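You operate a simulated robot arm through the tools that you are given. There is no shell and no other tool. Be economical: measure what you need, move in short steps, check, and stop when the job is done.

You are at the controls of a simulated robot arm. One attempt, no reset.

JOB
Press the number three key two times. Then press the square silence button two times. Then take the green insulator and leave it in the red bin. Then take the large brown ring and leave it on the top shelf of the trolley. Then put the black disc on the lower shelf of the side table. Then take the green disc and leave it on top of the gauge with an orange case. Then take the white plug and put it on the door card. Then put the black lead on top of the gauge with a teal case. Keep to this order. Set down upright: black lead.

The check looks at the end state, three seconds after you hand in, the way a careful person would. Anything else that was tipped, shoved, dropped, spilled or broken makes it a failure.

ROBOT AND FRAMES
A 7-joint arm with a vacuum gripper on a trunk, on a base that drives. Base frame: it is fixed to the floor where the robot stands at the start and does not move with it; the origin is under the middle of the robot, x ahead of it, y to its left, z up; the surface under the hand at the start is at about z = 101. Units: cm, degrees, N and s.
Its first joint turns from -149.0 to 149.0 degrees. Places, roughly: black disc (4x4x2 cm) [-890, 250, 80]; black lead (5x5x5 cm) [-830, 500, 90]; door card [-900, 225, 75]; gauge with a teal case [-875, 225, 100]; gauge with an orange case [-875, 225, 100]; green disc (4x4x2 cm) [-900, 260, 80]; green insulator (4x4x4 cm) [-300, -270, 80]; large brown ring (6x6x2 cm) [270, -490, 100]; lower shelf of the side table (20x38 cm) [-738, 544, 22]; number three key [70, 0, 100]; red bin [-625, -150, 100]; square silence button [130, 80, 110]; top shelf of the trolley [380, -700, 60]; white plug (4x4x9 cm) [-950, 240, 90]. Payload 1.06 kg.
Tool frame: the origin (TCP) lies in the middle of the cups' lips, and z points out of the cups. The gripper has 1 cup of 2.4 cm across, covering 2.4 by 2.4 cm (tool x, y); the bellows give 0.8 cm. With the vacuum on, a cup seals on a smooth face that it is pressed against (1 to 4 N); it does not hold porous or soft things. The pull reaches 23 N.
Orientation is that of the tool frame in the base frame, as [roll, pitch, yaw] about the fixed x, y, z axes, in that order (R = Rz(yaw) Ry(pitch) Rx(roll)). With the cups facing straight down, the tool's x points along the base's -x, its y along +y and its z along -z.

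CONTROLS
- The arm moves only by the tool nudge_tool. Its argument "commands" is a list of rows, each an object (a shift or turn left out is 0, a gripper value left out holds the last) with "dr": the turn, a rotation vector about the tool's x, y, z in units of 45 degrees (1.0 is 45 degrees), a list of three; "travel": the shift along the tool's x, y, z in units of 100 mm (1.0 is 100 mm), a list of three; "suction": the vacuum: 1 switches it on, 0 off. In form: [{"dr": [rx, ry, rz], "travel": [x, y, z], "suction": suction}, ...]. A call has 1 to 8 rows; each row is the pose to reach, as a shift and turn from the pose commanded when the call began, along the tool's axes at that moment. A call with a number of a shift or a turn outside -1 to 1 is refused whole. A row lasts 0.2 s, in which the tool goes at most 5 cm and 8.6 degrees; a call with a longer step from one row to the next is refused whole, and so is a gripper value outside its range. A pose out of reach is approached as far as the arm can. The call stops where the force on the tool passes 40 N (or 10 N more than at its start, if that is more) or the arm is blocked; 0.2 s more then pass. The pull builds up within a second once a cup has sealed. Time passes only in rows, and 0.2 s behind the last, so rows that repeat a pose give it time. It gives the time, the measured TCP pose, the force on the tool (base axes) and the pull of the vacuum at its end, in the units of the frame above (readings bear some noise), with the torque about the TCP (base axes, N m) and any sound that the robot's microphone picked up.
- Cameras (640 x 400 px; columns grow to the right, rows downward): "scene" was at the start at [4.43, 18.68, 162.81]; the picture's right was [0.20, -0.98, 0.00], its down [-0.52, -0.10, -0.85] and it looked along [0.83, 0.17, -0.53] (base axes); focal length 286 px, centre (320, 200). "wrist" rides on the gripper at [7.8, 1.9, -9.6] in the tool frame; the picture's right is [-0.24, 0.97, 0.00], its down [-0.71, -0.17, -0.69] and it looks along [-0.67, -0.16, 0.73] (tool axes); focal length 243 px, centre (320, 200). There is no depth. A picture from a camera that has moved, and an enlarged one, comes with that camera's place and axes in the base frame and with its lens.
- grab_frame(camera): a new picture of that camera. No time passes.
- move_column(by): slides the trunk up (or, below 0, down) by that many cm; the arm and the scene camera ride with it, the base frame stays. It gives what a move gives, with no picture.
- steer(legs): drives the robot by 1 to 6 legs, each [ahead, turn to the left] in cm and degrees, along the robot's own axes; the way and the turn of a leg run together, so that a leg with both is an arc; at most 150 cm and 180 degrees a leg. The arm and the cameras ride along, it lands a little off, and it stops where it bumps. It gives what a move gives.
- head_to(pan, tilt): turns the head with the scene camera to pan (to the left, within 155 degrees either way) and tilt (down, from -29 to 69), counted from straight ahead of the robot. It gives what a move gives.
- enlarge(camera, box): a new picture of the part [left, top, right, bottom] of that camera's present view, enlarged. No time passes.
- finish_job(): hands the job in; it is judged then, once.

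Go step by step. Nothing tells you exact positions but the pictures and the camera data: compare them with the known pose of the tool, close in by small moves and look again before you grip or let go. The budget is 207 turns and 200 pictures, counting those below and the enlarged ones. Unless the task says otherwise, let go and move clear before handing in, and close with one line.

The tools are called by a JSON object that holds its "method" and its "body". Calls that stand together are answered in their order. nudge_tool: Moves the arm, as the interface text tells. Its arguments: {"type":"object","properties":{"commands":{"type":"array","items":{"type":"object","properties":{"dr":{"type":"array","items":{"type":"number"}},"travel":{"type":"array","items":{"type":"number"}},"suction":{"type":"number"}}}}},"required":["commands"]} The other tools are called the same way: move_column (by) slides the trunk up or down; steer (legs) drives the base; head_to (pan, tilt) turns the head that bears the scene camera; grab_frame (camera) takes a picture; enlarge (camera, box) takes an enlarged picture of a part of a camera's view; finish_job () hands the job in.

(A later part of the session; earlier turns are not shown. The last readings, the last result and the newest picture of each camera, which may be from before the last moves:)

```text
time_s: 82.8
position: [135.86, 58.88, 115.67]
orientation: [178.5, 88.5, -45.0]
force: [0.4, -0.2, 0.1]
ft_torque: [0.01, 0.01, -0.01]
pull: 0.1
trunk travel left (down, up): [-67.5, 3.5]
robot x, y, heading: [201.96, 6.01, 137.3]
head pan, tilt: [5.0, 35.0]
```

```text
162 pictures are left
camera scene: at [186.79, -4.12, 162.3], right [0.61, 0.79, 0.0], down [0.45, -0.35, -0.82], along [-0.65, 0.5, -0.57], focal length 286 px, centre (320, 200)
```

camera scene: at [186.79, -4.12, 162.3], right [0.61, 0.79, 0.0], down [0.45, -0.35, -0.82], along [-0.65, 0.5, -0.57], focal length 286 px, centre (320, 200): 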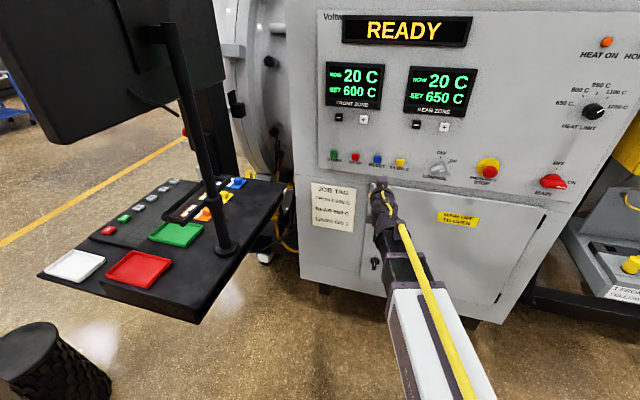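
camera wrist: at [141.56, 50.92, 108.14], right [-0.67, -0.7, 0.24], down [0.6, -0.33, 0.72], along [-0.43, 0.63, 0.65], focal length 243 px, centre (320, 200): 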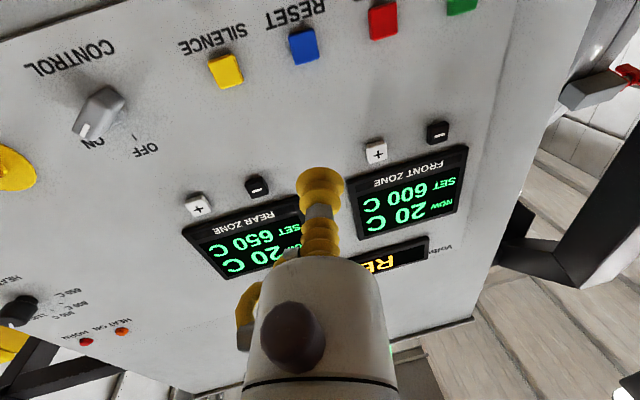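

The button is at (129.3, 77.8, 112.6). I'll line up in front of it and turn 8° square to the panel.

{"method": "nudge_tool", "body": {"commands": [{"travel": [0.15, -0.4, 0.2], "dr": [0.09, 0, 0]}, {"travel": [0.31, -0.8, 0.4], "dr": [0.18, 0, 0]}, {"travel": [0.31, -0.89, 0.8], "dr": [0.18, 0, 0]}, {"travel": [0.31, -0.89, 1], "dr": [0.18, 0, 0]}]}}

{"method": "grab_frame", "body": {"camera": "wrist"}}

{"method": "enlarge", "body": {"camera": "scene", "box": [320, 120, 480, 220]}}

```text
time_s: 83.8
position: [134.58, 72.26, 112.34]
orientation: [-173.5, 88.6, -45.1]
force: [0.2, 0.6, -1.0]
ft_torque: [0.0, -0.03, -0.01]
pull: 0.1
trunk travel left (down, up): [-67.5, 3.5]
robot x, y, heading: [201.68, 6.16, 137.4]
head pan, tilt: [5.0, 35.0]
```

```text
161 pictures are left
camera wrist: at [139.16, 63.47, 104.76], right [-0.77, -0.6, 0.23], down [0.55, -0.42, 0.73], along [-0.34, 0.68, 0.65], focal length 243 px, centre (320, 200)
```

wrist: 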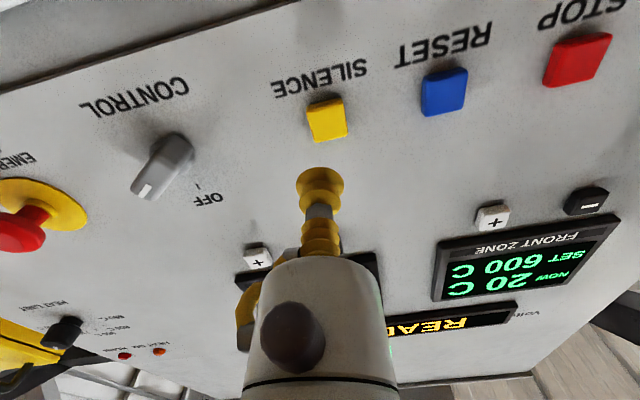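

```text
4.00 times, centred on (400, 170) of scene
camera zoom: at [186.78, -4.11, 162.3], right [0.61, 0.79, 0.0], down [0.45, -0.35, -0.82], along [-0.65, 0.5, -0.57], focal length 1146 px, centre (0, 320)
```

zoom: 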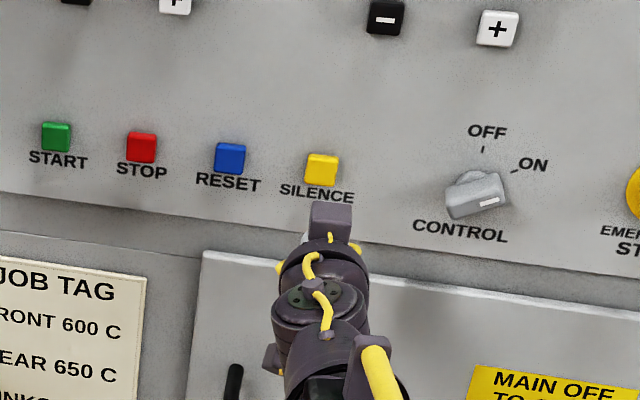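

Aligned to within half a centimetre with about 8 cm to go. I'll approach, then creep.

{"method": "nudge_tool", "body": {"commands": [{"travel": [-0.02, 0.05, 0.3]}, {"travel": [-0.02, 0.05, 0.55]}, {"travel": [-0.02, 0.05, 0.6]}]}}

{"method": "grab_frame", "body": {"camera": "wrist"}}

```text
time_s: 84.6
position: [130.53, 76.68, 112.26]
orientation: [-173.6, 88.5, -45.2]
force: [-0.7, 0.9, -0.2]
ft_torque: [0.02, -0.01, -0.02]
pull: 0.0
trunk travel left (down, up): [-67.5, 3.5]
robot x, y, heading: [201.64, 6.13, 137.0]
head pan, tilt: [5.0, 35.0]
```

```text
159 pictures are left
camera wrist: at [135.03, 67.93, 104.78], right [-0.77, -0.6, 0.23], down [0.55, -0.42, 0.73], along [-0.34, 0.68, 0.65], focal length 243 px, centre (320, 200)
```

wrist: 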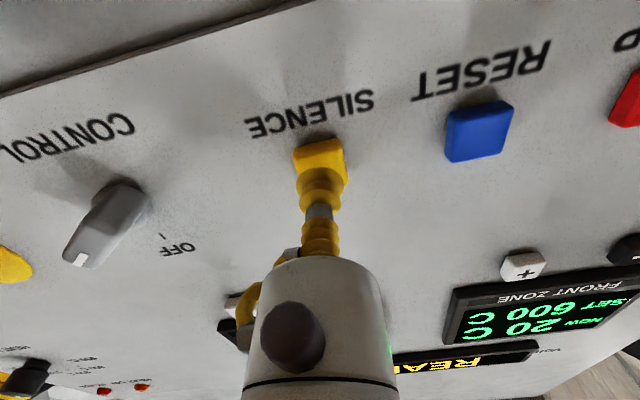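

Well aligned. I'll creep in until the click.

{"method": "nudge_tool", "body": {"commands": [{"travel": [0, 0, 0.08]}, {"travel": [0, 0, 0.14]}, {"travel": [0, 0, 0.18]}, {"travel": [0, 0, 0.22]}]}}

```text
time_s: 85.6
position: [129.21, 78.31, 112.3]
orientation: [-173.3, 88.6, -44.9]
force: [1.1, -2.2, -0.6]
ft_torque: [0.05, 0.0, -0.02]
pull: 0.0
trunk travel left (down, up): [-67.5, 3.5]
robot x, y, heading: [202.24, 6.05, 137.5]
head pan, tilt: [5.0, 35.0]
heard: click
```

{"method": "nudge_tool", "body": {"commands": [{"travel": [0, 0, -0.1]}, {"travel": [0, 0, -0.2]}, {"travel": [0, 0, -0.2]}, {"travel": [0, 0, -0.2]}, {"travel": [0, 0, -0.12]}, {"travel": [0, 0, -0.06]}, {"travel": [0, 0, 0.0]}]}}

```text
time_s: 87.2
position: [129.27, 78.35, 112.3]
orientation: [-173.4, 88.6, -44.9]
force: [0.9, -1.3, -0.9]
ft_torque: [0.03, -0.02, 0.01]
pull: 0.0
trunk travel left (down, up): [-67.5, 3.5]
robot x, y, heading: [201.8, 6.02, 137.1]
head pan, tilt: [5.0, 35.0]
heard: click
```

Two clicks were heard, so the silence button is done. I'll back off, reverse out and return the tool to pointing down.

{"method": "nudge_tool", "body": {"commands": [{"travel": [0, 0, -0.4]}, {"travel": [0, 0, -0.8]}, {"travel": [0, 0, -1]}]}}

{"method": "steer", "body": {"legs": [[-60, 0]]}}

{"method": "nudge_tool", "body": {"commands": [{"dr": [0, 0.18, 0]}, {"dr": [0, 0.36, 0]}, {"dr": [0, 0.54, 0]}, {"dr": [0, 0.72, 0]}, {"dr": [0, 0.9, 0]}, {"dr": [0, 1, 0]}]}}

{"method": "nudge_tool", "body": {"commands": [{"dr": [0, 0.18, 0]}, {"dr": [0, 0.36, 0]}, {"dr": [0, 0.54, 0]}, {"dr": [0, 0.72, 0]}, {"dr": [0, 0.9, 0]}, {"dr": [0, 1, 0]}]}}

{"method": "head_to", "body": {"pan": -40, "tilt": 30}}

{"method": "grab_frame", "body": {"camera": "wrist"}}

```text
time_s: 88.0
position: [135.47, 70.4, 112.5]
orientation: [-173.6, 88.7, -45.1]
force: [0.2, -0.3, -0.3]
ft_torque: [0.0, -0.01, 0.03]
pull: 0.1
trunk travel left (down, up): [-67.5, 3.5]
robot x, y, heading: [201.69, 6.08, 137.4]
head pan, tilt: [5.0, 35.0]
```

```text
time_s: 91.4
position: [179.43, 30.84, 112.51]
orientation: [-173.6, 88.6, -45.6]
force: [-0.3, 0.3, -0.3]
ft_torque: [0.03, -0.01, -0.01]
pull: 0.0
trunk travel left (down, up): [-67.5, 3.5]
robot x, y, heading: [245.06, -34.23, 136.9]
head pan, tilt: [5.0, 35.0]
```

```text
time_s: 92.8
position: [179.19, 30.9, 112.7]
orientation: [-179.8, 43.5, -51.8]
force: [-1.0, 0.6, 0.0]
ft_torque: [-0.02, 0.0, -0.03]
pull: 0.0
trunk travel left (down, up): [-67.5, 3.5]
robot x, y, heading: [244.87, -34.1, 137.0]
head pan, tilt: [5.0, 35.0]
```

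```text
time_s: 94.2
position: [179.25, 30.91, 112.5]
orientation: [-179.7, -1.5, -52.0]
force: [0.3, -0.2, 0.4]
ft_torque: [0.02, 0.03, 0.04]
pull: 0.0
trunk travel left (down, up): [-67.5, 3.5]
robot x, y, heading: [245.45, -34.24, 136.9]
head pan, tilt: [5.0, 35.0]
```

```text
time_s: 95.3
position: [179.14, 31.0, 112.53]
orientation: [-179.7, -1.5, -52.1]
force: [-0.9, -0.9, 0.1]
ft_torque: [0.01, 0.0, 0.0]
pull: 0.0
trunk travel left (down, up): [-67.5, 3.5]
robot x, y, heading: [245.31, -34.1, 136.9]
head pan, tilt: [-40.0, 30.0]
```

```text
158 pictures are left
camera wrist: at [182.34, 23.78, 122.3], right [-0.91, -0.41, -0.01], down [-0.31, 0.68, 0.67], along [-0.27, 0.61, -0.74], focal length 243 px, centre (320, 200)
```

wrist: 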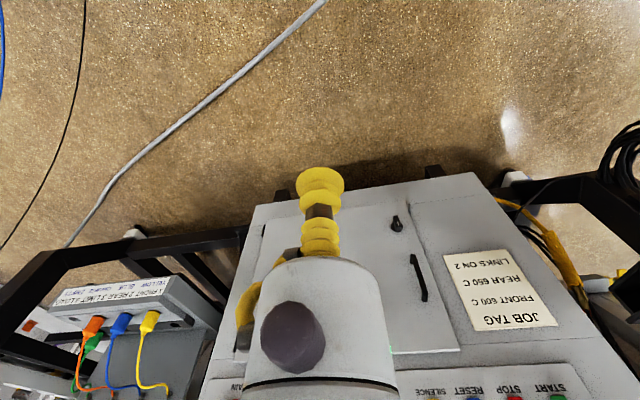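

Next is the green insulator near (-300, -270). I'll retract the arm, turn right through free space and drive back around.

{"method": "nudge_tool", "body": {"commands": [{"travel": [0.4, 0, 0]}, {"travel": [0.8, 0, 0]}, {"travel": [1, 0, 0]}]}}

{"method": "nudge_tool", "body": {"commands": [{"travel": [0.4, 0, 0]}, {"travel": [0.8, 0, 0]}, {"travel": [1, 0, 0]}]}}

{"method": "nudge_tool", "body": {"commands": [{"travel": [0.3, 0, 0]}, {"travel": [0.5, 0, 0]}]}}

{"method": "steer", "body": {"legs": [[0, -180], [0, -47], [116, 0], [0, -90], [150, 0], [150, 0]]}}

{"method": "head_to", "body": {"pan": 15, "tilt": 25}}

{"method": "grab_frame", "body": {"camera": "scene"}}

```text
time_s: 96.1
position: [185.61, 23.05, 112.73]
orientation: [-179.8, -1.5, -52.0]
force: [-0.5, 0.0, -0.1]
ft_torque: [-0.01, 0.01, -0.02]
pull: 0.0
trunk travel left (down, up): [-67.5, 3.5]
robot x, y, heading: [245.41, -34.2, 136.8]
head pan, tilt: [-40.0, 30.0]
```

```text
time_s: 96.9
position: [191.5, 15.02, 112.97]
orientation: [-179.8, -1.5, -52.1]
force: [-0.2, 0.6, -0.2]
ft_torque: [0.0, 0.0, 0.01]
pull: 0.1
trunk travel left (down, up): [-67.5, 3.5]
robot x, y, heading: [245.21, -34.21, 137.2]
head pan, tilt: [-40.0, 30.0]
```

```text
time_s: 97.5
position: [194.6, 11.03, 113.23]
orientation: [-179.8, -1.4, -52.0]
force: [0.1, 0.0, 0.8]
ft_torque: [-0.02, 0.03, 0.0]
pull: 0.0
trunk travel left (down, up): [-67.5, 3.5]
robot x, y, heading: [245.24, -34.24, 136.7]
head pan, tilt: [-40.0, 30.0]
```

```text
time_s: 130.9
position: [-125.64, -149.62, 113.07]
orientation: [-179.8, -1.4, -8.8]
force: [-0.1, 1.0, -0.1]
ft_torque: [-0.01, -0.02, -0.02]
pull: 0.1
trunk travel left (down, up): [-67.5, 3.5]
robot x, y, heading: [-57.87, -147.97, -180.1]
head pan, tilt: [-40.0, 30.0]
```

```text
time_s: 132.2
position: [-125.62, -149.6, 113.19]
orientation: [-179.8, -1.4, -8.8]
force: [-0.2, -0.1, 0.0]
ft_torque: [-0.02, -0.01, -0.01]
pull: 0.0
trunk travel left (down, up): [-67.5, 3.5]
robot x, y, heading: [-58.43, -147.83, -180.0]
head pan, tilt: [15.0, 25.0]
```

```text
157 pictures are left
camera scene: at [-62.2, -167.38, 163.88], right [-0.26, 0.97, 0.0], down [0.41, 0.11, -0.91], along [-0.88, -0.23, -0.42], focal length 286 px, centre (320, 200)
```

scene: 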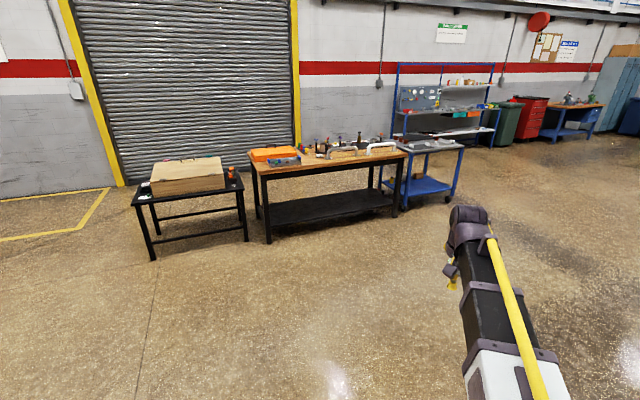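

{"method": "enlarge", "body": {"camera": "scene", "box": [220, 120, 480, 260]}}

{"method": "enlarge", "body": {"camera": "scene", "box": [380, 60, 520, 150]}}

```text
2.46 times, centred on (350, 190) of scene
camera zoom: at [-62.2, -167.38, 163.88], right [-0.26, 0.97, 0.0], down [0.41, 0.11, -0.91], along [-0.88, -0.23, -0.42], focal length 705 px, centre (246, 225)
```

zoom: 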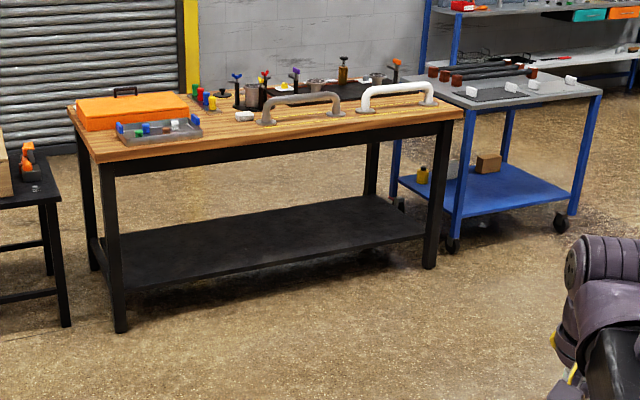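

```text
4.44 times, centred on (450, 105) of scene
camera zoom: at [-62.2, -167.38, 163.88], right [-0.26, 0.97, 0.0], down [0.41, 0.11, -0.91], along [-0.88, -0.23, -0.42], focal length 1273 px, centre (-258, 622)
```

zoom: 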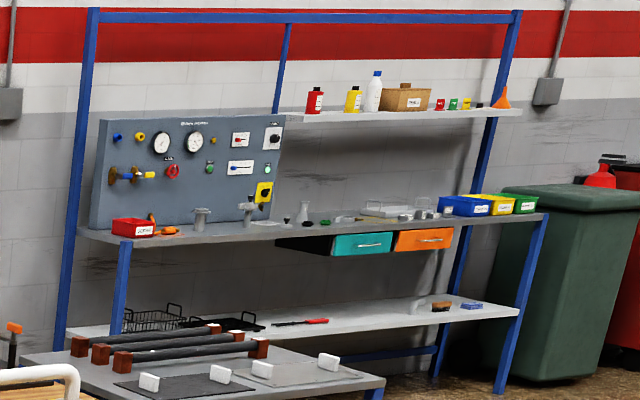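

The bench carries a small grey tray of coloured parts at its left front, around (-283, -258). I'll drive to face it.

{"method": "steer", "body": {"legs": [[0, 22], [90, 0], [80, 0], [0, 14]]}}

{"method": "head_to", "body": {"pan": 5, "tilt": 45}}

{"method": "grab_frame", "body": {"camera": "scene"}}

{"method": "grab_frame", "body": {"camera": "wrist"}}

```text
time_s: 142.8
position: [-268.04, -256.48, 113.19]
orientation: [-179.7, -1.4, 28.5]
force: [-0.5, -0.8, -0.7]
ft_torque: [0.02, -0.02, -0.02]
pull: 0.0
trunk travel left (down, up): [-67.5, 3.5]
robot x, y, heading: [-214.79, -213.88, -142.3]
head pan, tilt: [15.0, 25.0]
```

```text
time_s: 143.6
position: [-267.96, -256.51, 113.18]
orientation: [-179.9, -1.4, 28.5]
force: [0.0, 0.3, -0.4]
ft_torque: [0.01, -0.01, -0.01]
pull: 0.1
trunk travel left (down, up): [-67.5, 3.5]
robot x, y, heading: [-215.0, -213.9, -142.6]
head pan, tilt: [5.0, 45.0]
```

```text
154 pictures are left
camera scene: at [-207.11, -230.43, 160.83], right [-0.68, 0.74, 0.0], down [0.52, 0.48, -0.71], along [-0.52, -0.48, -0.71], focal length 286 px, centre (320, 200)
```

scene: 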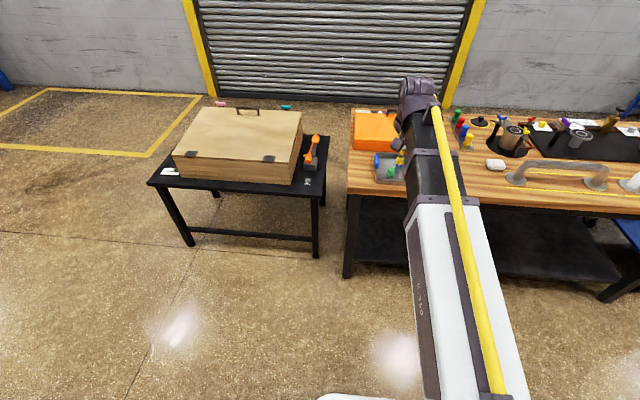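

```text
153 pictures are left
camera wrist: at [-260.44, -254.58, 122.97], right [0.26, -0.97, -0.01], down [-0.72, -0.2, 0.67], along [-0.65, -0.17, -0.74], focal length 243 px, centre (320, 200)
```

wrist: 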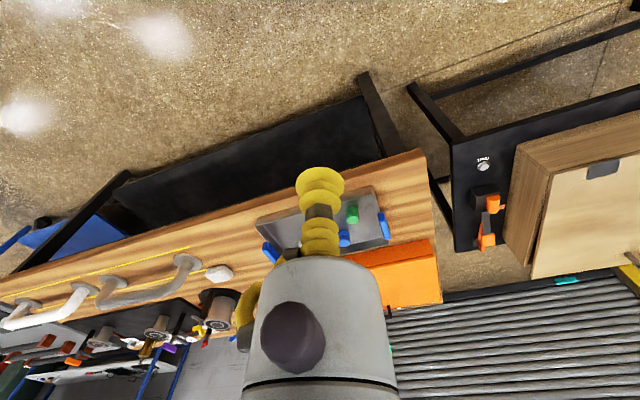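

{"method": "enlarge", "body": {"camera": "wrist", "box": [240, 170, 400, 270]}}

{"method": "enlarge", "body": {"camera": "scene", "box": [340, 90, 540, 215]}}

```text
4.00 times, centred on (320, 220) of wrist
camera zoom: at [-260.44, -254.58, 122.97], right [0.26, -0.97, -0.01], down [-0.72, -0.2, 0.67], along [-0.65, -0.17, -0.74], focal length 970 px, centre (320, 120)
```

zoom: 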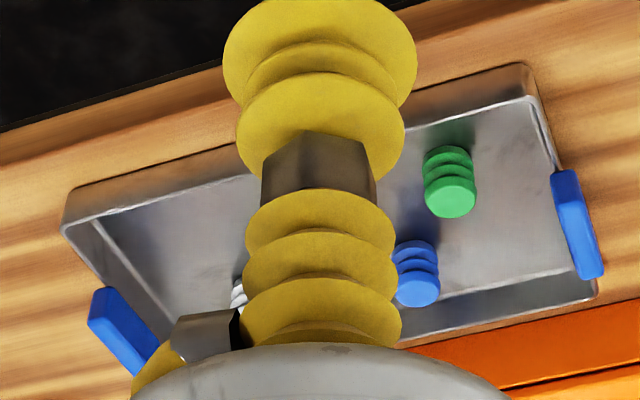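

```text
3.20 times, centred on (440, 152) of scene
camera zoom: at [-207.11, -230.43, 160.83], right [-0.68, 0.74, 0.0], down [0.52, 0.48, -0.71], along [-0.52, -0.48, -0.71], focal length 917 px, centre (-64, 352)
```

zoom: 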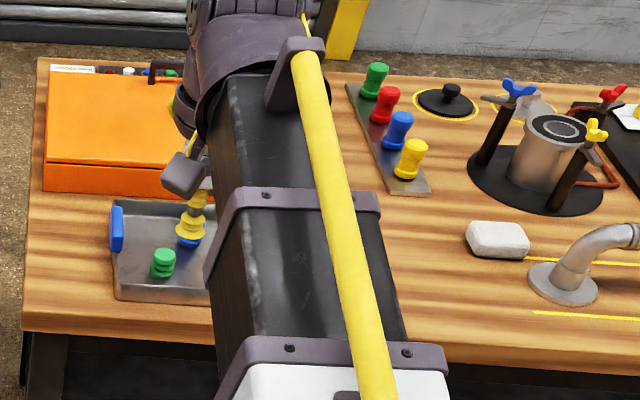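

The ribbed green insulator is in the tray at about (-301, -274) and slightly out of reach. I'll drive 14 cm closer.

{"method": "steer", "body": {"legs": [[14, 0]]}}

{"method": "enlarge", "body": {"camera": "scene", "box": [320, 60, 520, 260]}}

{"method": "grab_frame", "body": {"camera": "wrist"}}

```text
time_s: 145.0
position: [-279.4, -265.38, 113.09]
orientation: [-179.9, -1.5, 28.7]
force: [-0.2, -0.1, -0.4]
ft_torque: [-0.01, 0.0, 0.04]
pull: 0.0
trunk travel left (down, up): [-67.5, 3.5]
robot x, y, heading: [-226.86, -222.82, -142.3]
head pan, tilt: [5.0, 45.0]
```

```text
2.00 times, centred on (420, 160) of scene
camera zoom: at [-218.6, -239.24, 160.82], right [-0.68, 0.74, 0.0], down [0.52, 0.48, -0.71], along [-0.52, -0.48, -0.71], focal length 573 px, centre (120, 280)
```

zoom: 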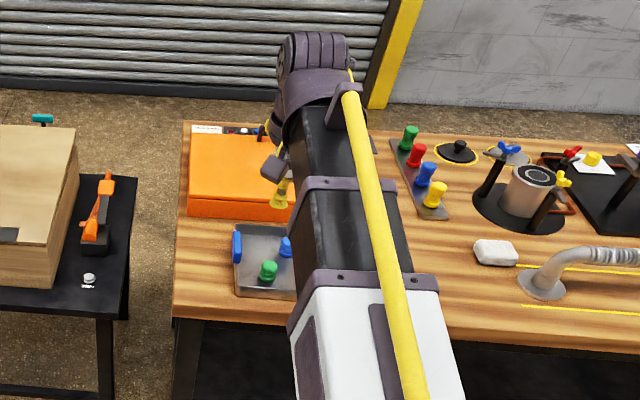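

```text
149 pictures are left
camera wrist: at [-271.9, -263.44, 122.95], right [0.26, -0.97, -0.01], down [-0.72, -0.2, 0.67], along [-0.65, -0.17, -0.74], focal length 243 px, centre (320, 200)
```

wrist: 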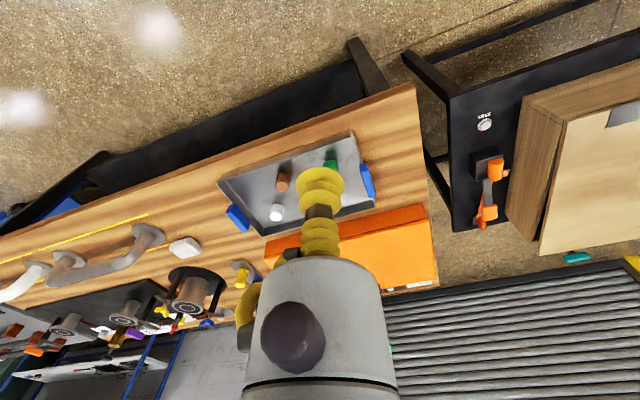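

I'll move the tool above the insulator estimate and straighten the small tilt.

{"method": "nudge_tool", "body": {"commands": [{"travel": [-0.4, -0.05, 0], "dr": [0, -0.033, 0]}, {"travel": [-0.8, -0.1, 0], "dr": [0, -0.033, 0]}, {"travel": [-1, -0.15, 0], "dr": [0, -0.033, 0]}]}}

{"method": "nudge_tool", "body": {"commands": [{"travel": [-0.4, -0.05, 0.2]}, {"travel": [-0.8, -0.1, 0.5]}, {"travel": [-1, -0.13, 0.9]}]}}

{"method": "grab_frame", "body": {"camera": "wrist"}}

{"method": "enlarge", "body": {"camera": "scene", "box": [320, 120, 480, 220]}}

```text
time_s: 145.8
position: [-289.13, -269.16, 112.93]
orientation: [-179.8, 0.2, 28.6]
force: [1.2, -0.9, -0.1]
ft_torque: [-0.01, -0.01, 0.0]
pull: 0.0
trunk travel left (down, up): [-67.5, 3.5]
robot x, y, heading: [-226.82, -222.85, -142.6]
head pan, tilt: [5.0, 45.0]
```

```text
refused: row 2 steps farther than a row can; nothing moved
```

```text
148 pictures are left
camera wrist: at [-281.4, -266.91, 122.59], right [0.26, -0.97, 0.0], down [-0.7, -0.19, 0.69], along [-0.66, -0.18, -0.73], focal length 243 px, centre (320, 200)
```

wrist: 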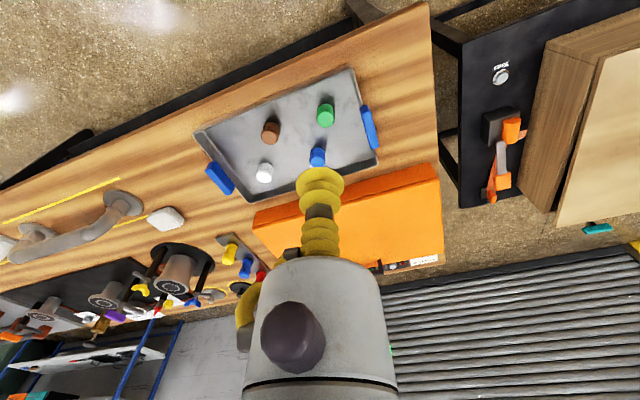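

```text
4.00 times, centred on (400, 170) of scene
camera zoom: at [-218.59, -239.22, 160.82], right [-0.68, 0.74, 0.0], down [0.52, 0.48, -0.71], along [-0.52, -0.48, -0.71], focal length 1146 px, centre (0, 320)
```

zoom: 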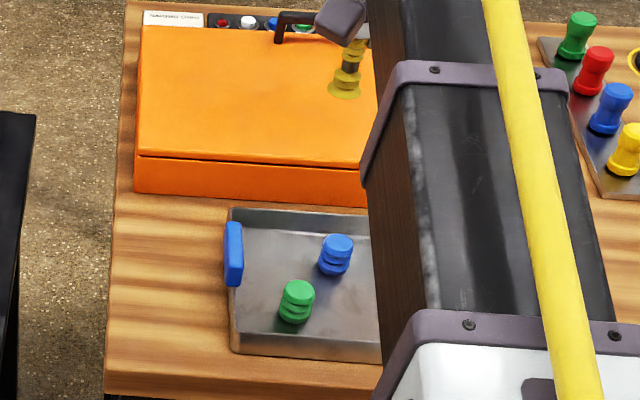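

Triangulation gives the top of the insulator at (-296.9, -272.1, 84.8). I'll hover 5 cm above it.

{"method": "nudge_tool", "body": {"commands": [{"travel": [-0.4, -0.06, 0.1]}, {"travel": [-0.8, -0.12, 0.3]}, {"travel": [-0.82, -0.13, 0.7]}, {"travel": [-0.82, -0.13, 1]}]}}

{"method": "nudge_tool", "body": {"commands": [{"travel": [0, 0, 0.4]}, {"travel": [0, 0, 0.8]}, {"travel": [0, 0, 1]}, {"travel": [0, 0, 1]}]}}

{"method": "grab_frame", "body": {"camera": "wrist"}}

{"method": "enlarge", "body": {"camera": "scene", "box": [320, 120, 480, 220]}}

```text
time_s: 146.8
position: [-296.89, -271.69, 102.88]
orientation: [-179.8, 0.1, 28.6]
force: [0.6, 0.8, -0.8]
ft_torque: [0.0, 0.01, -0.01]
pull: 0.1
trunk travel left (down, up): [-67.5, 3.5]
robot x, y, heading: [-226.89, -222.65, -142.4]
head pan, tilt: [5.0, 45.0]
```

```text
time_s: 147.8
position: [-296.81, -271.69, 92.97]
orientation: [-179.8, 0.1, 28.6]
force: [0.1, -0.3, -0.2]
ft_torque: [0.0, -0.01, 0.0]
pull: 0.0
trunk travel left (down, up): [-67.5, 3.5]
robot x, y, heading: [-226.83, -222.8, -142.5]
head pan, tilt: [5.0, 45.0]
```

```text
146 pictures are left
camera wrist: at [-289.07, -269.46, 102.54], right [0.26, -0.97, 0.0], down [-0.7, -0.19, 0.69], along [-0.66, -0.18, -0.73], focal length 243 px, centre (320, 200)
```

wrist: 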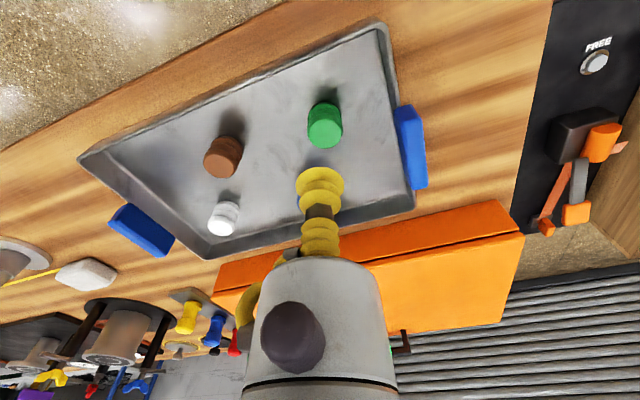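

```text
4.00 times, centred on (400, 170) of scene
camera zoom: at [-218.57, -239.21, 160.82], right [-0.68, 0.74, 0.0], down [0.52, 0.48, -0.71], along [-0.52, -0.48, -0.71], focal length 1146 px, centre (0, 320)
```

zoom: 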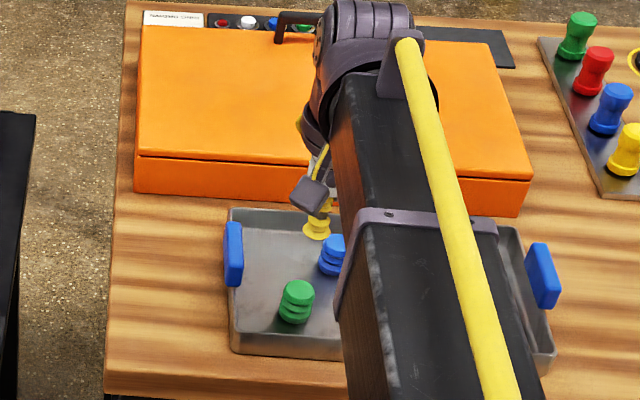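

Fine estimate: (-297.9, -272.3), top about z = 84. I'll shift 1.2 cm and descend close.

{"method": "nudge_tool", "body": {"commands": [{"travel": [-0.12, 0, 0.2]}, {"travel": [-0.12, 0, 0.55]}, {"travel": [-0.12, 0, 0.7]}]}}

{"method": "grab_frame", "body": {"camera": "wrist"}}

{"method": "enlarge", "body": {"camera": "scene", "box": [320, 120, 480, 220]}}

```text
time_s: 148.6
position: [-297.91, -272.18, 85.99]
orientation: [-179.9, 0.2, 28.6]
force: [0.2, -0.2, -0.5]
ft_torque: [-0.01, 0.02, -0.03]
pull: 0.0
trunk travel left (down, up): [-67.5, 3.5]
robot x, y, heading: [-226.66, -222.89, -142.4]
head pan, tilt: [5.0, 45.0]
```

```text
144 pictures are left
camera wrist: at [-290.27, -270.09, 95.58], right [0.26, -0.97, 0.0], down [-0.7, -0.19, 0.69], along [-0.66, -0.18, -0.73], focal length 243 px, centre (320, 200)
```

wrist: 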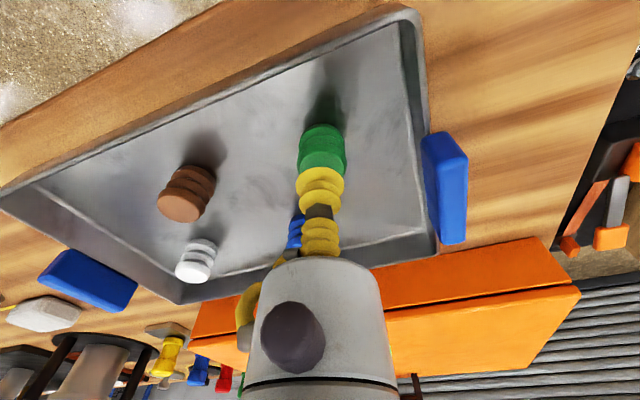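

```text
4.00 times, centred on (400, 170) of scene
camera zoom: at [-218.58, -239.22, 160.83], right [-0.68, 0.74, 0.0], down [0.52, 0.48, -0.71], along [-0.52, -0.48, -0.71], focal length 1146 px, centre (0, 320)
```

zoom: 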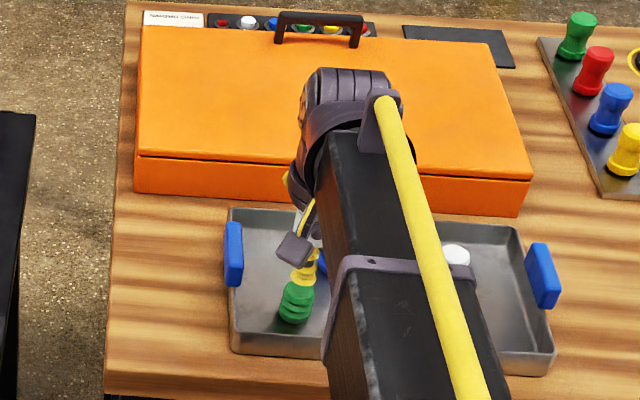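

The cup sits right above the insulator. I'll switch the suction on and creep down to contact.

{"method": "nudge_tool", "body": {"commands": [{"travel": [0, 0, 0.1], "suction": 1}, {"travel": [0, 0, 0.15]}, {"travel": [0, 0, 0.19]}, {"travel": [0, 0, 0.22]}, {"travel": [0, 0, 0.25]}]}}

```text
time_s: 149.8
position: [-297.78, -272.12, 83.43]
orientation: [-179.8, 0.1, 28.5]
force: [0.8, 0.2, 1.9]
ft_torque: [-0.02, 0.03, 0.01]
pull: 0.2
trunk travel left (down, up): [-67.5, 3.5]
robot x, y, heading: [-226.79, -222.91, -142.5]
head pan, tilt: [5.0, 45.0]
```

{"method": "nudge_tool", "body": {"commands": [{"travel": [0, 0, 0.03]}, {"travel": [0, 0, 0.03]}, {"travel": [0, 0, 0.03]}, {"travel": [0, 0, 0.03]}]}}

{"method": "enlarge", "body": {"camera": "wrist", "box": [240, 100, 400, 200]}}

```text
time_s: 150.8
position: [-297.9, -272.12, 83.24]
orientation: [-179.9, 0.1, 28.6]
force: [0.7, 0.2, 4.2]
ft_torque: [0.0, 0.04, -0.02]
pull: 0.0
trunk travel left (down, up): [-67.5, 3.5]
robot x, y, heading: [-226.66, -222.86, -142.5]
head pan, tilt: [5.0, 45.0]
```

```text
4.00 times, centred on (320, 150) of wrist
camera zoom: at [-290.07, -270.09, 92.82], right [0.26, -0.97, 0.0], down [-0.7, -0.19, 0.69], along [-0.66, -0.18, -0.73], focal length 970 px, centre (320, 400)
```

zoom: 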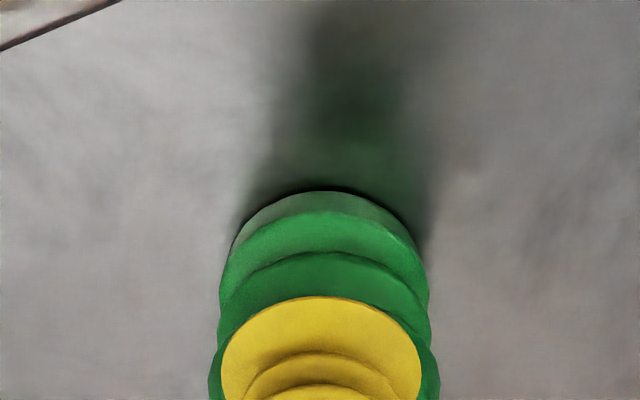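

No seal at 4 N. I'll lift slightly and look closely at how the cup sits over the top face.

{"method": "nudge_tool", "body": {"commands": [{"travel": [0, 0, -0.2], "suction": 0}, {"travel": [0, 0, -0.4]}, {"travel": [0, 0, -0.4]}]}}

{"method": "enlarge", "body": {"camera": "wrist", "box": [240, 80, 400, 180]}}

{"method": "enlarge", "body": {"camera": "scene", "box": [370, 165, 420, 205]}}

```text
time_s: 151.6
position: [-297.89, -272.22, 87.17]
orientation: [-179.8, 0.0, 28.5]
force: [0.1, -0.6, -0.2]
ft_torque: [0.03, 0.03, -0.03]
pull: 0.1
trunk travel left (down, up): [-67.5, 3.5]
robot x, y, heading: [-226.42, -223.16, -142.7]
head pan, tilt: [5.0, 45.0]
```

```text
4.00 times, centred on (320, 130) of wrist
camera zoom: at [-290.15, -270.14, 96.79], right [0.26, -0.97, 0.0], down [-0.7, -0.19, 0.69], along [-0.66, -0.18, -0.73], focal length 970 px, centre (320, 480)
```

zoom: 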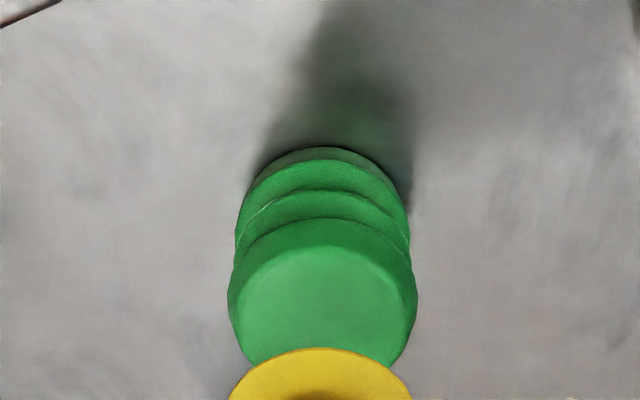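

```text
10.00 times, centred on (395, 185) of scene
camera zoom: at [-218.57, -239.21, 160.82], right [-0.68, 0.74, 0.0], down [0.52, 0.48, -0.71], along [-0.52, -0.48, -0.71], focal length 2865 px, centre (-430, 350)
```

zoom: 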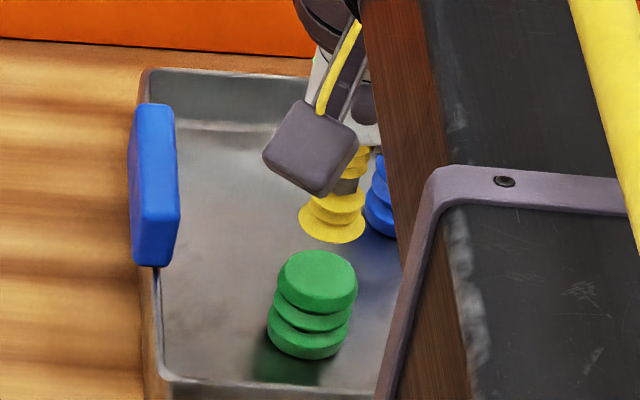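

The top face centre is about 0.75 cm further out than the cup. I'll correct and try again.

{"method": "nudge_tool", "body": {"commands": [{"travel": [-0.075, 0.0, 0.0]}, {"travel": [-0.075, 0.0, 0.2]}]}}

{"method": "enlarge", "body": {"camera": "wrist", "box": [240, 100, 400, 200]}}

{"method": "nudge_tool", "body": {"commands": [{"travel": [0, 0, 0.1], "suction": 1}, {"travel": [0, 0, 0.16]}, {"travel": [0, 0, 0.2]}, {"travel": [0, 0, 0.22]}, {"travel": [0, 0, 0.22]}, {"travel": [0, 0, 0.22]}]}}

```text
time_s: 152.2
position: [-298.48, -272.56, 85.19]
orientation: [-179.8, 0.1, 28.6]
force: [0.7, -0.6, 0.0]
ft_torque: [-0.01, -0.01, 0.02]
pull: 0.1
trunk travel left (down, up): [-67.5, 3.5]
robot x, y, heading: [-226.65, -222.95, -142.6]
head pan, tilt: [5.0, 45.0]
```

```text
4.00 times, centred on (320, 150) of wrist
camera zoom: at [-290.76, -270.47, 94.73], right [0.26, -0.97, 0.0], down [-0.7, -0.19, 0.69], along [-0.66, -0.18, -0.73], focal length 970 px, centre (320, 400)
```

zoom: 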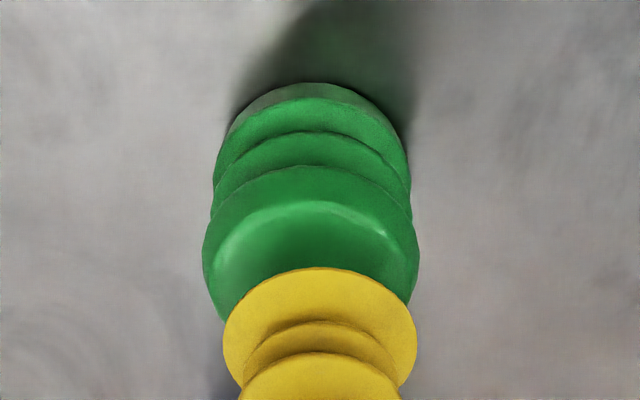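

```text
time_s: 153.6
position: [-298.45, -272.46, 83.03]
orientation: [-179.9, 0.2, 28.6]
force: [-5.1, 0.7, 18.5]
ft_torque: [0.01, 0.0, 0.03]
pull: 22.5
trunk travel left (down, up): [-67.5, 3.5]
robot x, y, heading: [-226.71, -222.6, -142.8]
head pan, tilt: [5.0, 45.0]
```

Sealed with a pull of 22.5. Lifting clear of the tray.

{"method": "nudge_tool", "body": {"commands": [{"travel": [0, 0, -0.2]}, {"travel": [0, 0, -0.6]}, {"travel": [0, 0, -1]}]}}

{"method": "nudge_tool", "body": {"commands": [{"travel": [0, 0, -0.5]}, {"travel": [0, 0, -1]}]}}

{"method": "nudge_tool", "body": {"commands": [{"travel": [0.4, 0, -0.2]}, {"travel": [0.8, 0, -0.4]}, {"travel": [1, 0, -0.7]}]}}

{"method": "nudge_tool", "body": {"commands": [{"travel": [0.4, 0, 0]}, {"travel": [0.8, 0, 0]}, {"travel": [1, 0, 0]}]}}

{"method": "head_to", "body": {"pan": -40, "tilt": 20}}

{"method": "grab_frame", "body": {"camera": "scene"}}

{"method": "grab_frame", "body": {"camera": "wrist"}}

```text
time_s: 154.4
position: [-298.38, -272.5, 92.85]
orientation: [-179.8, 0.1, 28.5]
force: [0.0, -0.4, 0.3]
ft_torque: [-0.01, -0.02, -0.04]
pull: 23.0
trunk travel left (down, up): [-67.5, 3.5]
robot x, y, heading: [-226.8, -222.62, -142.4]
head pan, tilt: [5.0, 45.0]
```

```text
time_s: 155.0
position: [-298.47, -272.5, 102.81]
orientation: [-179.8, 0.1, 28.6]
force: [0.0, -0.1, -1.4]
ft_torque: [-0.02, 0.0, 0.01]
pull: 22.7
trunk travel left (down, up): [-67.5, 3.5]
robot x, y, heading: [-226.39, -222.54, -142.6]
head pan, tilt: [5.0, 45.0]
```

```text
time_s: 155.8
position: [-289.59, -267.75, 109.98]
orientation: [-179.8, 0.1, 28.6]
force: [0.3, 0.3, 0.2]
ft_torque: [0.01, 0.02, -0.04]
pull: 23.0
trunk travel left (down, up): [-67.5, 3.5]
robot x, y, heading: [-226.7, -222.78, -142.6]
head pan, tilt: [5.0, 45.0]
```

```text
time_s: 156.6
position: [-280.64, -263.08, 109.71]
orientation: [-179.8, 0.0, 28.6]
force: [-0.3, -0.3, -0.8]
ft_torque: [0.01, -0.01, 0.0]
pull: 22.7
trunk travel left (down, up): [-67.5, 3.5]
robot x, y, heading: [-226.71, -222.87, -142.6]
head pan, tilt: [5.0, 45.0]
```

```text
time_s: 157.7
position: [-280.67, -263.06, 109.67]
orientation: [-179.8, 0.1, 28.6]
force: [0.0, -0.4, -1.2]
ft_torque: [0.0, -0.01, 0.0]
pull: 22.9
trunk travel left (down, up): [-67.5, 3.5]
robot x, y, heading: [-226.81, -222.89, -142.6]
head pan, tilt: [-40.0, 20.0]
```

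```text
138 pictures are left
camera scene: at [-221.88, -233.32, 164.69], right [0.04, 1.0, 0.0], down [0.34, -0.01, -0.94], along [-0.94, 0.04, -0.34], focal length 286 px, centre (320, 200)
```

scene: 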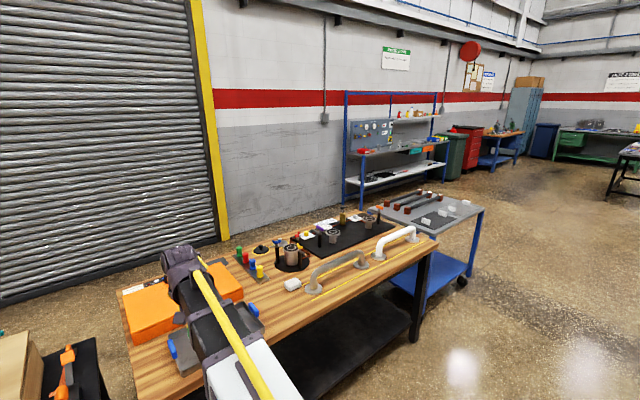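

```text
137 pictures are left
camera wrist: at [-272.98, -261.05, 119.34], right [0.26, -0.97, 0.0], down [-0.7, -0.19, 0.69], along [-0.66, -0.18, -0.73], focal length 243 px, centre (320, 200)
```

wrist: 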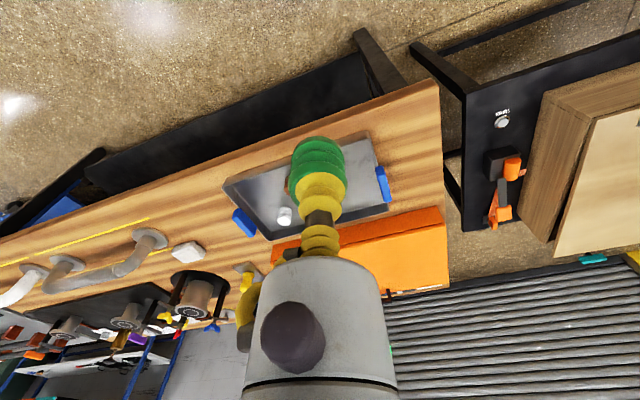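

The insulator is held. The red bin sits at the left end of the far blue workbench, near (-625, -150). I'll back off and drive around the blue trolley table to face it.

{"method": "steer", "body": {"legs": [[-40, 0], [0, -90], [150, 0], [150, 0], [0, 89], [120, 0]]}}

{"method": "head_to", "body": {"pan": 12, "tilt": 25}}

{"method": "grab_frame", "body": {"camera": "scene"}}

```text
time_s: 187.4
position: [-522.96, -65.76, 109.79]
orientation: [-179.8, 0.1, 26.7]
force: [0.6, -0.6, -0.8]
ft_torque: [0.01, -0.03, -0.01]
pull: 23.2
trunk travel left (down, up): [-67.5, 3.5]
robot x, y, heading: [-467.52, -27.63, -144.4]
head pan, tilt: [-40.0, 20.0]
```

```text
time_s: 188.6
position: [-523.17, -65.59, 109.76]
orientation: [-179.8, 0.1, 26.7]
force: [0.9, 0.0, -0.6]
ft_torque: [0.01, -0.02, 0.01]
pull: 23.1
trunk travel left (down, up): [-67.5, 3.5]
robot x, y, heading: [-467.57, -27.2, -144.3]
head pan, tilt: [12.0, 25.0]
```

```text
136 pictures are left
camera scene: at [-460.13, -45.37, 163.88], right [-0.74, 0.68, 0.0], down [0.29, 0.31, -0.91], along [-0.61, -0.67, -0.42], focal length 286 px, centre (320, 200)
```

scene: 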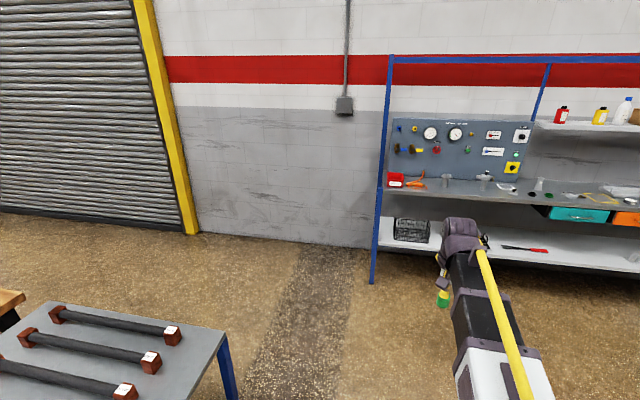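

The red bin is about 180 cm ahead. I'll lift slightly, then drive 93 cm closer.

{"method": "nudge_tool", "body": {"commands": [{"travel": [0, 0, -0.25]}, {"travel": [0, 0, -0.5]}]}}

{"method": "steer", "body": {"legs": [[0, 2], [93, 0]]}}

{"method": "head_to", "body": {"pan": 5, "tilt": 35}}

{"method": "grab_frame", "body": {"camera": "scene"}}

{"method": "grab_frame", "body": {"camera": "wrist"}}

```text
time_s: 189.2
position: [-523.02, -65.77, 114.72]
orientation: [-179.9, 0.1, 26.6]
force: [0.5, -1.0, -0.1]
ft_torque: [0.0, 0.0, 0.01]
pull: 23.3
trunk travel left (down, up): [-67.5, 3.5]
robot x, y, heading: [-467.61, -27.19, -144.4]
head pan, tilt: [12.0, 25.0]
```

```text
time_s: 194.6
position: [-594.88, -127.27, 114.67]
orientation: [-179.8, 0.1, 30.0]
force: [0.3, -0.2, -0.7]
ft_torque: [-0.01, 0.03, -0.02]
pull: 22.7
trunk travel left (down, up): [-67.5, 3.5]
robot x, y, heading: [-541.74, -85.39, -141.1]
head pan, tilt: [12.0, 25.0]
```

```text
time_s: 195.3
position: [-594.83, -127.29, 114.71]
orientation: [-179.7, 0.0, 30.0]
force: [-0.9, 0.6, -0.3]
ft_torque: [0.06, -0.03, 0.02]
pull: 23.0
trunk travel left (down, up): [-67.5, 3.5]
robot x, y, heading: [-541.72, -85.91, -141.1]
head pan, tilt: [5.0, 35.0]
```

```text
135 pictures are left
camera scene: at [-533.77, -102.28, 162.31], right [-0.69, 0.72, 0.0], down [0.41, 0.4, -0.82], along [-0.59, -0.57, -0.57], focal length 286 px, centre (320, 200)
```

scene: 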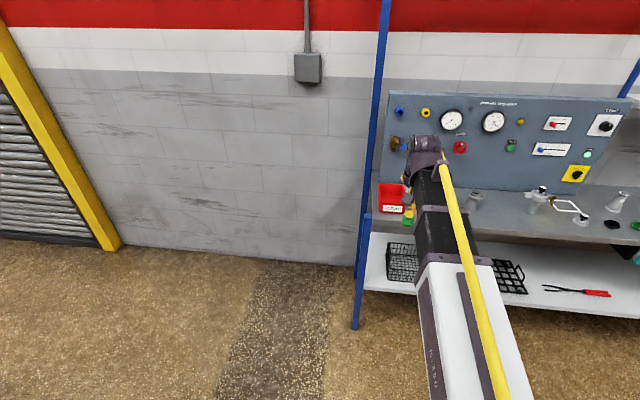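

```text
134 pictures are left
camera wrist: at [-587.22, -125.06, 124.29], right [0.28, -0.96, 0.0], down [-0.7, -0.21, 0.69], along [-0.66, -0.19, -0.73], focal length 243 px, centre (320, 200)
```

wrist: 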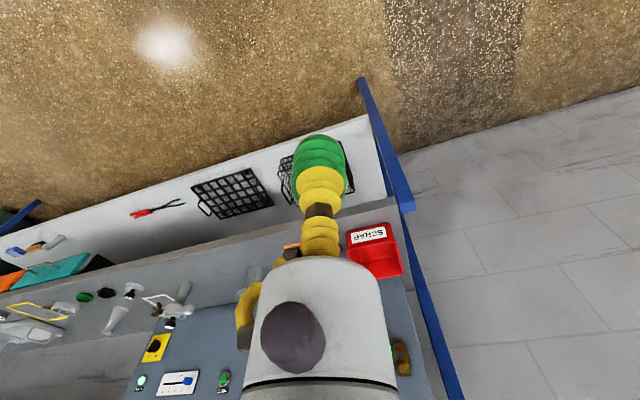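

{"method": "enlarge", "body": {"camera": "scene", "box": [360, 160, 440, 240]}}

{"method": "enlarge", "body": {"camera": "wrist", "box": [320, 190, 440, 290]}}

```text
5.00 times, centred on (400, 200) of scene
camera zoom: at [-533.77, -102.28, 162.31], right [-0.69, 0.72, 0.0], down [0.41, 0.4, -0.82], along [-0.59, -0.57, -0.57], focal length 1432 px, centre (-80, 200)
```

zoom: 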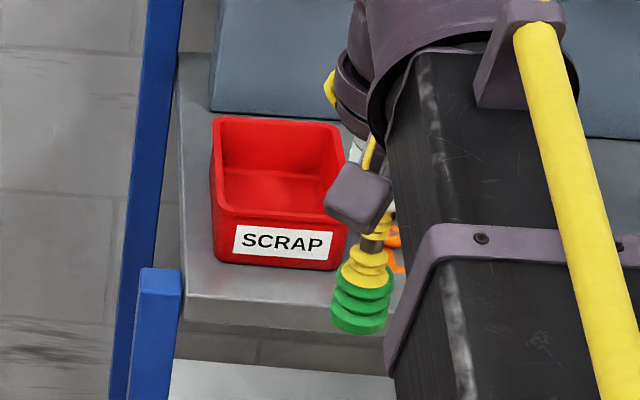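

```text
4.00 times, centred on (380, 240) of wrist
camera zoom: at [-587.22, -125.06, 124.29], right [0.28, -0.96, 0.0], down [-0.7, -0.21, 0.69], along [-0.66, -0.19, -0.73], focal length 970 px, centre (80, 40)
```

zoom: 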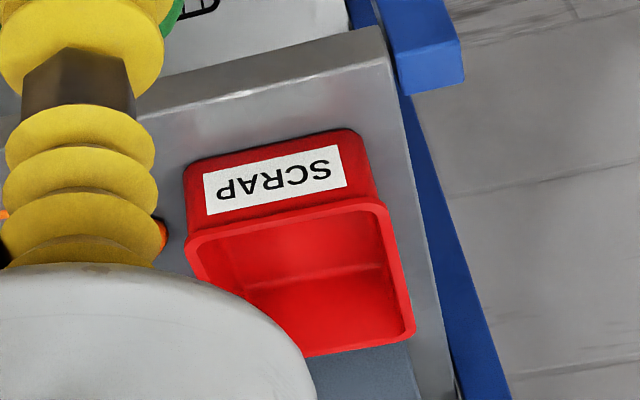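

I'll move the tool out toward the bin in two steps and re-measure.

{"method": "nudge_tool", "body": {"commands": [{"travel": [-0.4, 0.1, 0]}, {"travel": [-0.8, 0.2, 0]}, {"travel": [-1, 0.3, 0]}]}}

{"method": "nudge_tool", "body": {"commands": [{"travel": [-0.4, 0.1, 0]}, {"travel": [-0.8, 0.2, 0]}]}}

{"method": "enlarge", "body": {"camera": "scene", "box": [360, 140, 440, 220]}}

{"method": "grab_frame", "body": {"camera": "wrist"}}

```text
time_s: 196.1
position: [-602.01, -134.9, 114.57]
orientation: [-179.9, 0.0, 29.9]
force: [-0.2, 0.5, -1.3]
ft_torque: [-0.01, -0.01, -0.01]
pull: 22.4
trunk travel left (down, up): [-67.5, 3.5]
robot x, y, heading: [-541.55, -85.73, -141.1]
head pan, tilt: [5.0, 35.0]
```

```text
time_s: 196.7
position: [-608.01, -140.63, 114.49]
orientation: [-179.8, 0.0, 30.1]
force: [-0.1, 0.4, -0.3]
ft_torque: [-0.03, -0.01, 0.04]
pull: 23.1
trunk travel left (down, up): [-67.5, 3.5]
robot x, y, heading: [-541.73, -85.88, -141.1]
head pan, tilt: [5.0, 35.0]
```

```text
5.00 times, centred on (400, 180) of scene
camera zoom: at [-533.81, -102.32, 162.3], right [-0.69, 0.72, 0.0], down [0.41, 0.4, -0.82], along [-0.59, -0.57, -0.57], focal length 1432 px, centre (-80, 300)
```

zoom: 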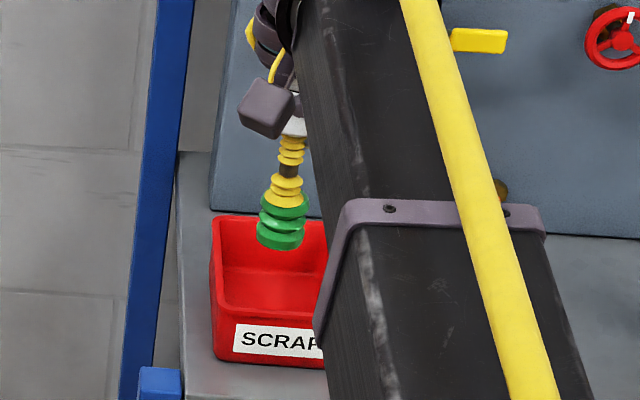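

```text
130 pictures are left
camera wrist: at [-600.27, -138.29, 124.23], right [0.28, -0.96, 0.0], down [-0.7, -0.21, 0.69], along [-0.66, -0.19, -0.73], focal length 243 px, centre (320, 200)
```

wrist: 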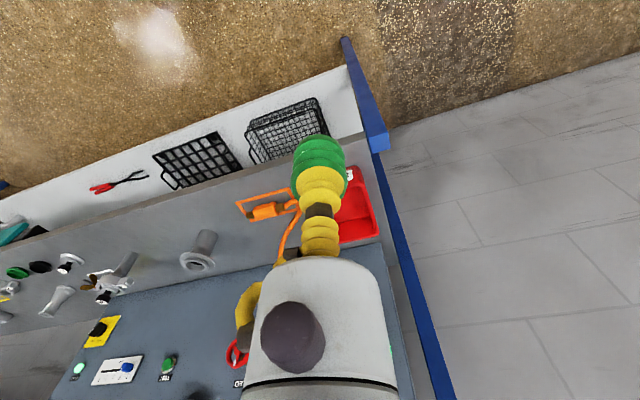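

{"method": "enlarge", "body": {"camera": "wrist", "box": [280, 130, 420, 250]}}

```text
3.33 times, centred on (350, 190) of wrist
camera zoom: at [-600.27, -138.29, 124.23], right [0.28, -0.96, 0.0], down [-0.7, -0.21, 0.69], along [-0.66, -0.19, -0.73], focal length 809 px, centre (220, 233)
```

zoom: 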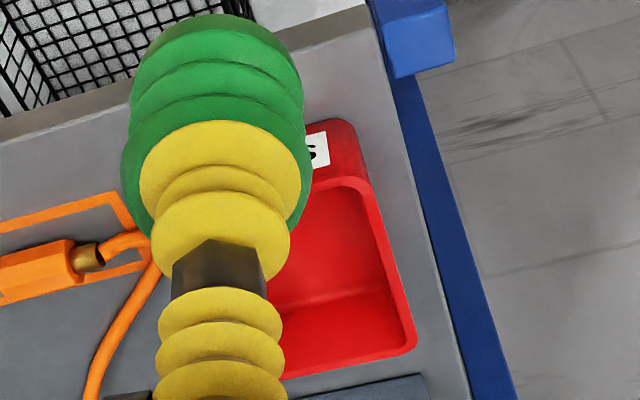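

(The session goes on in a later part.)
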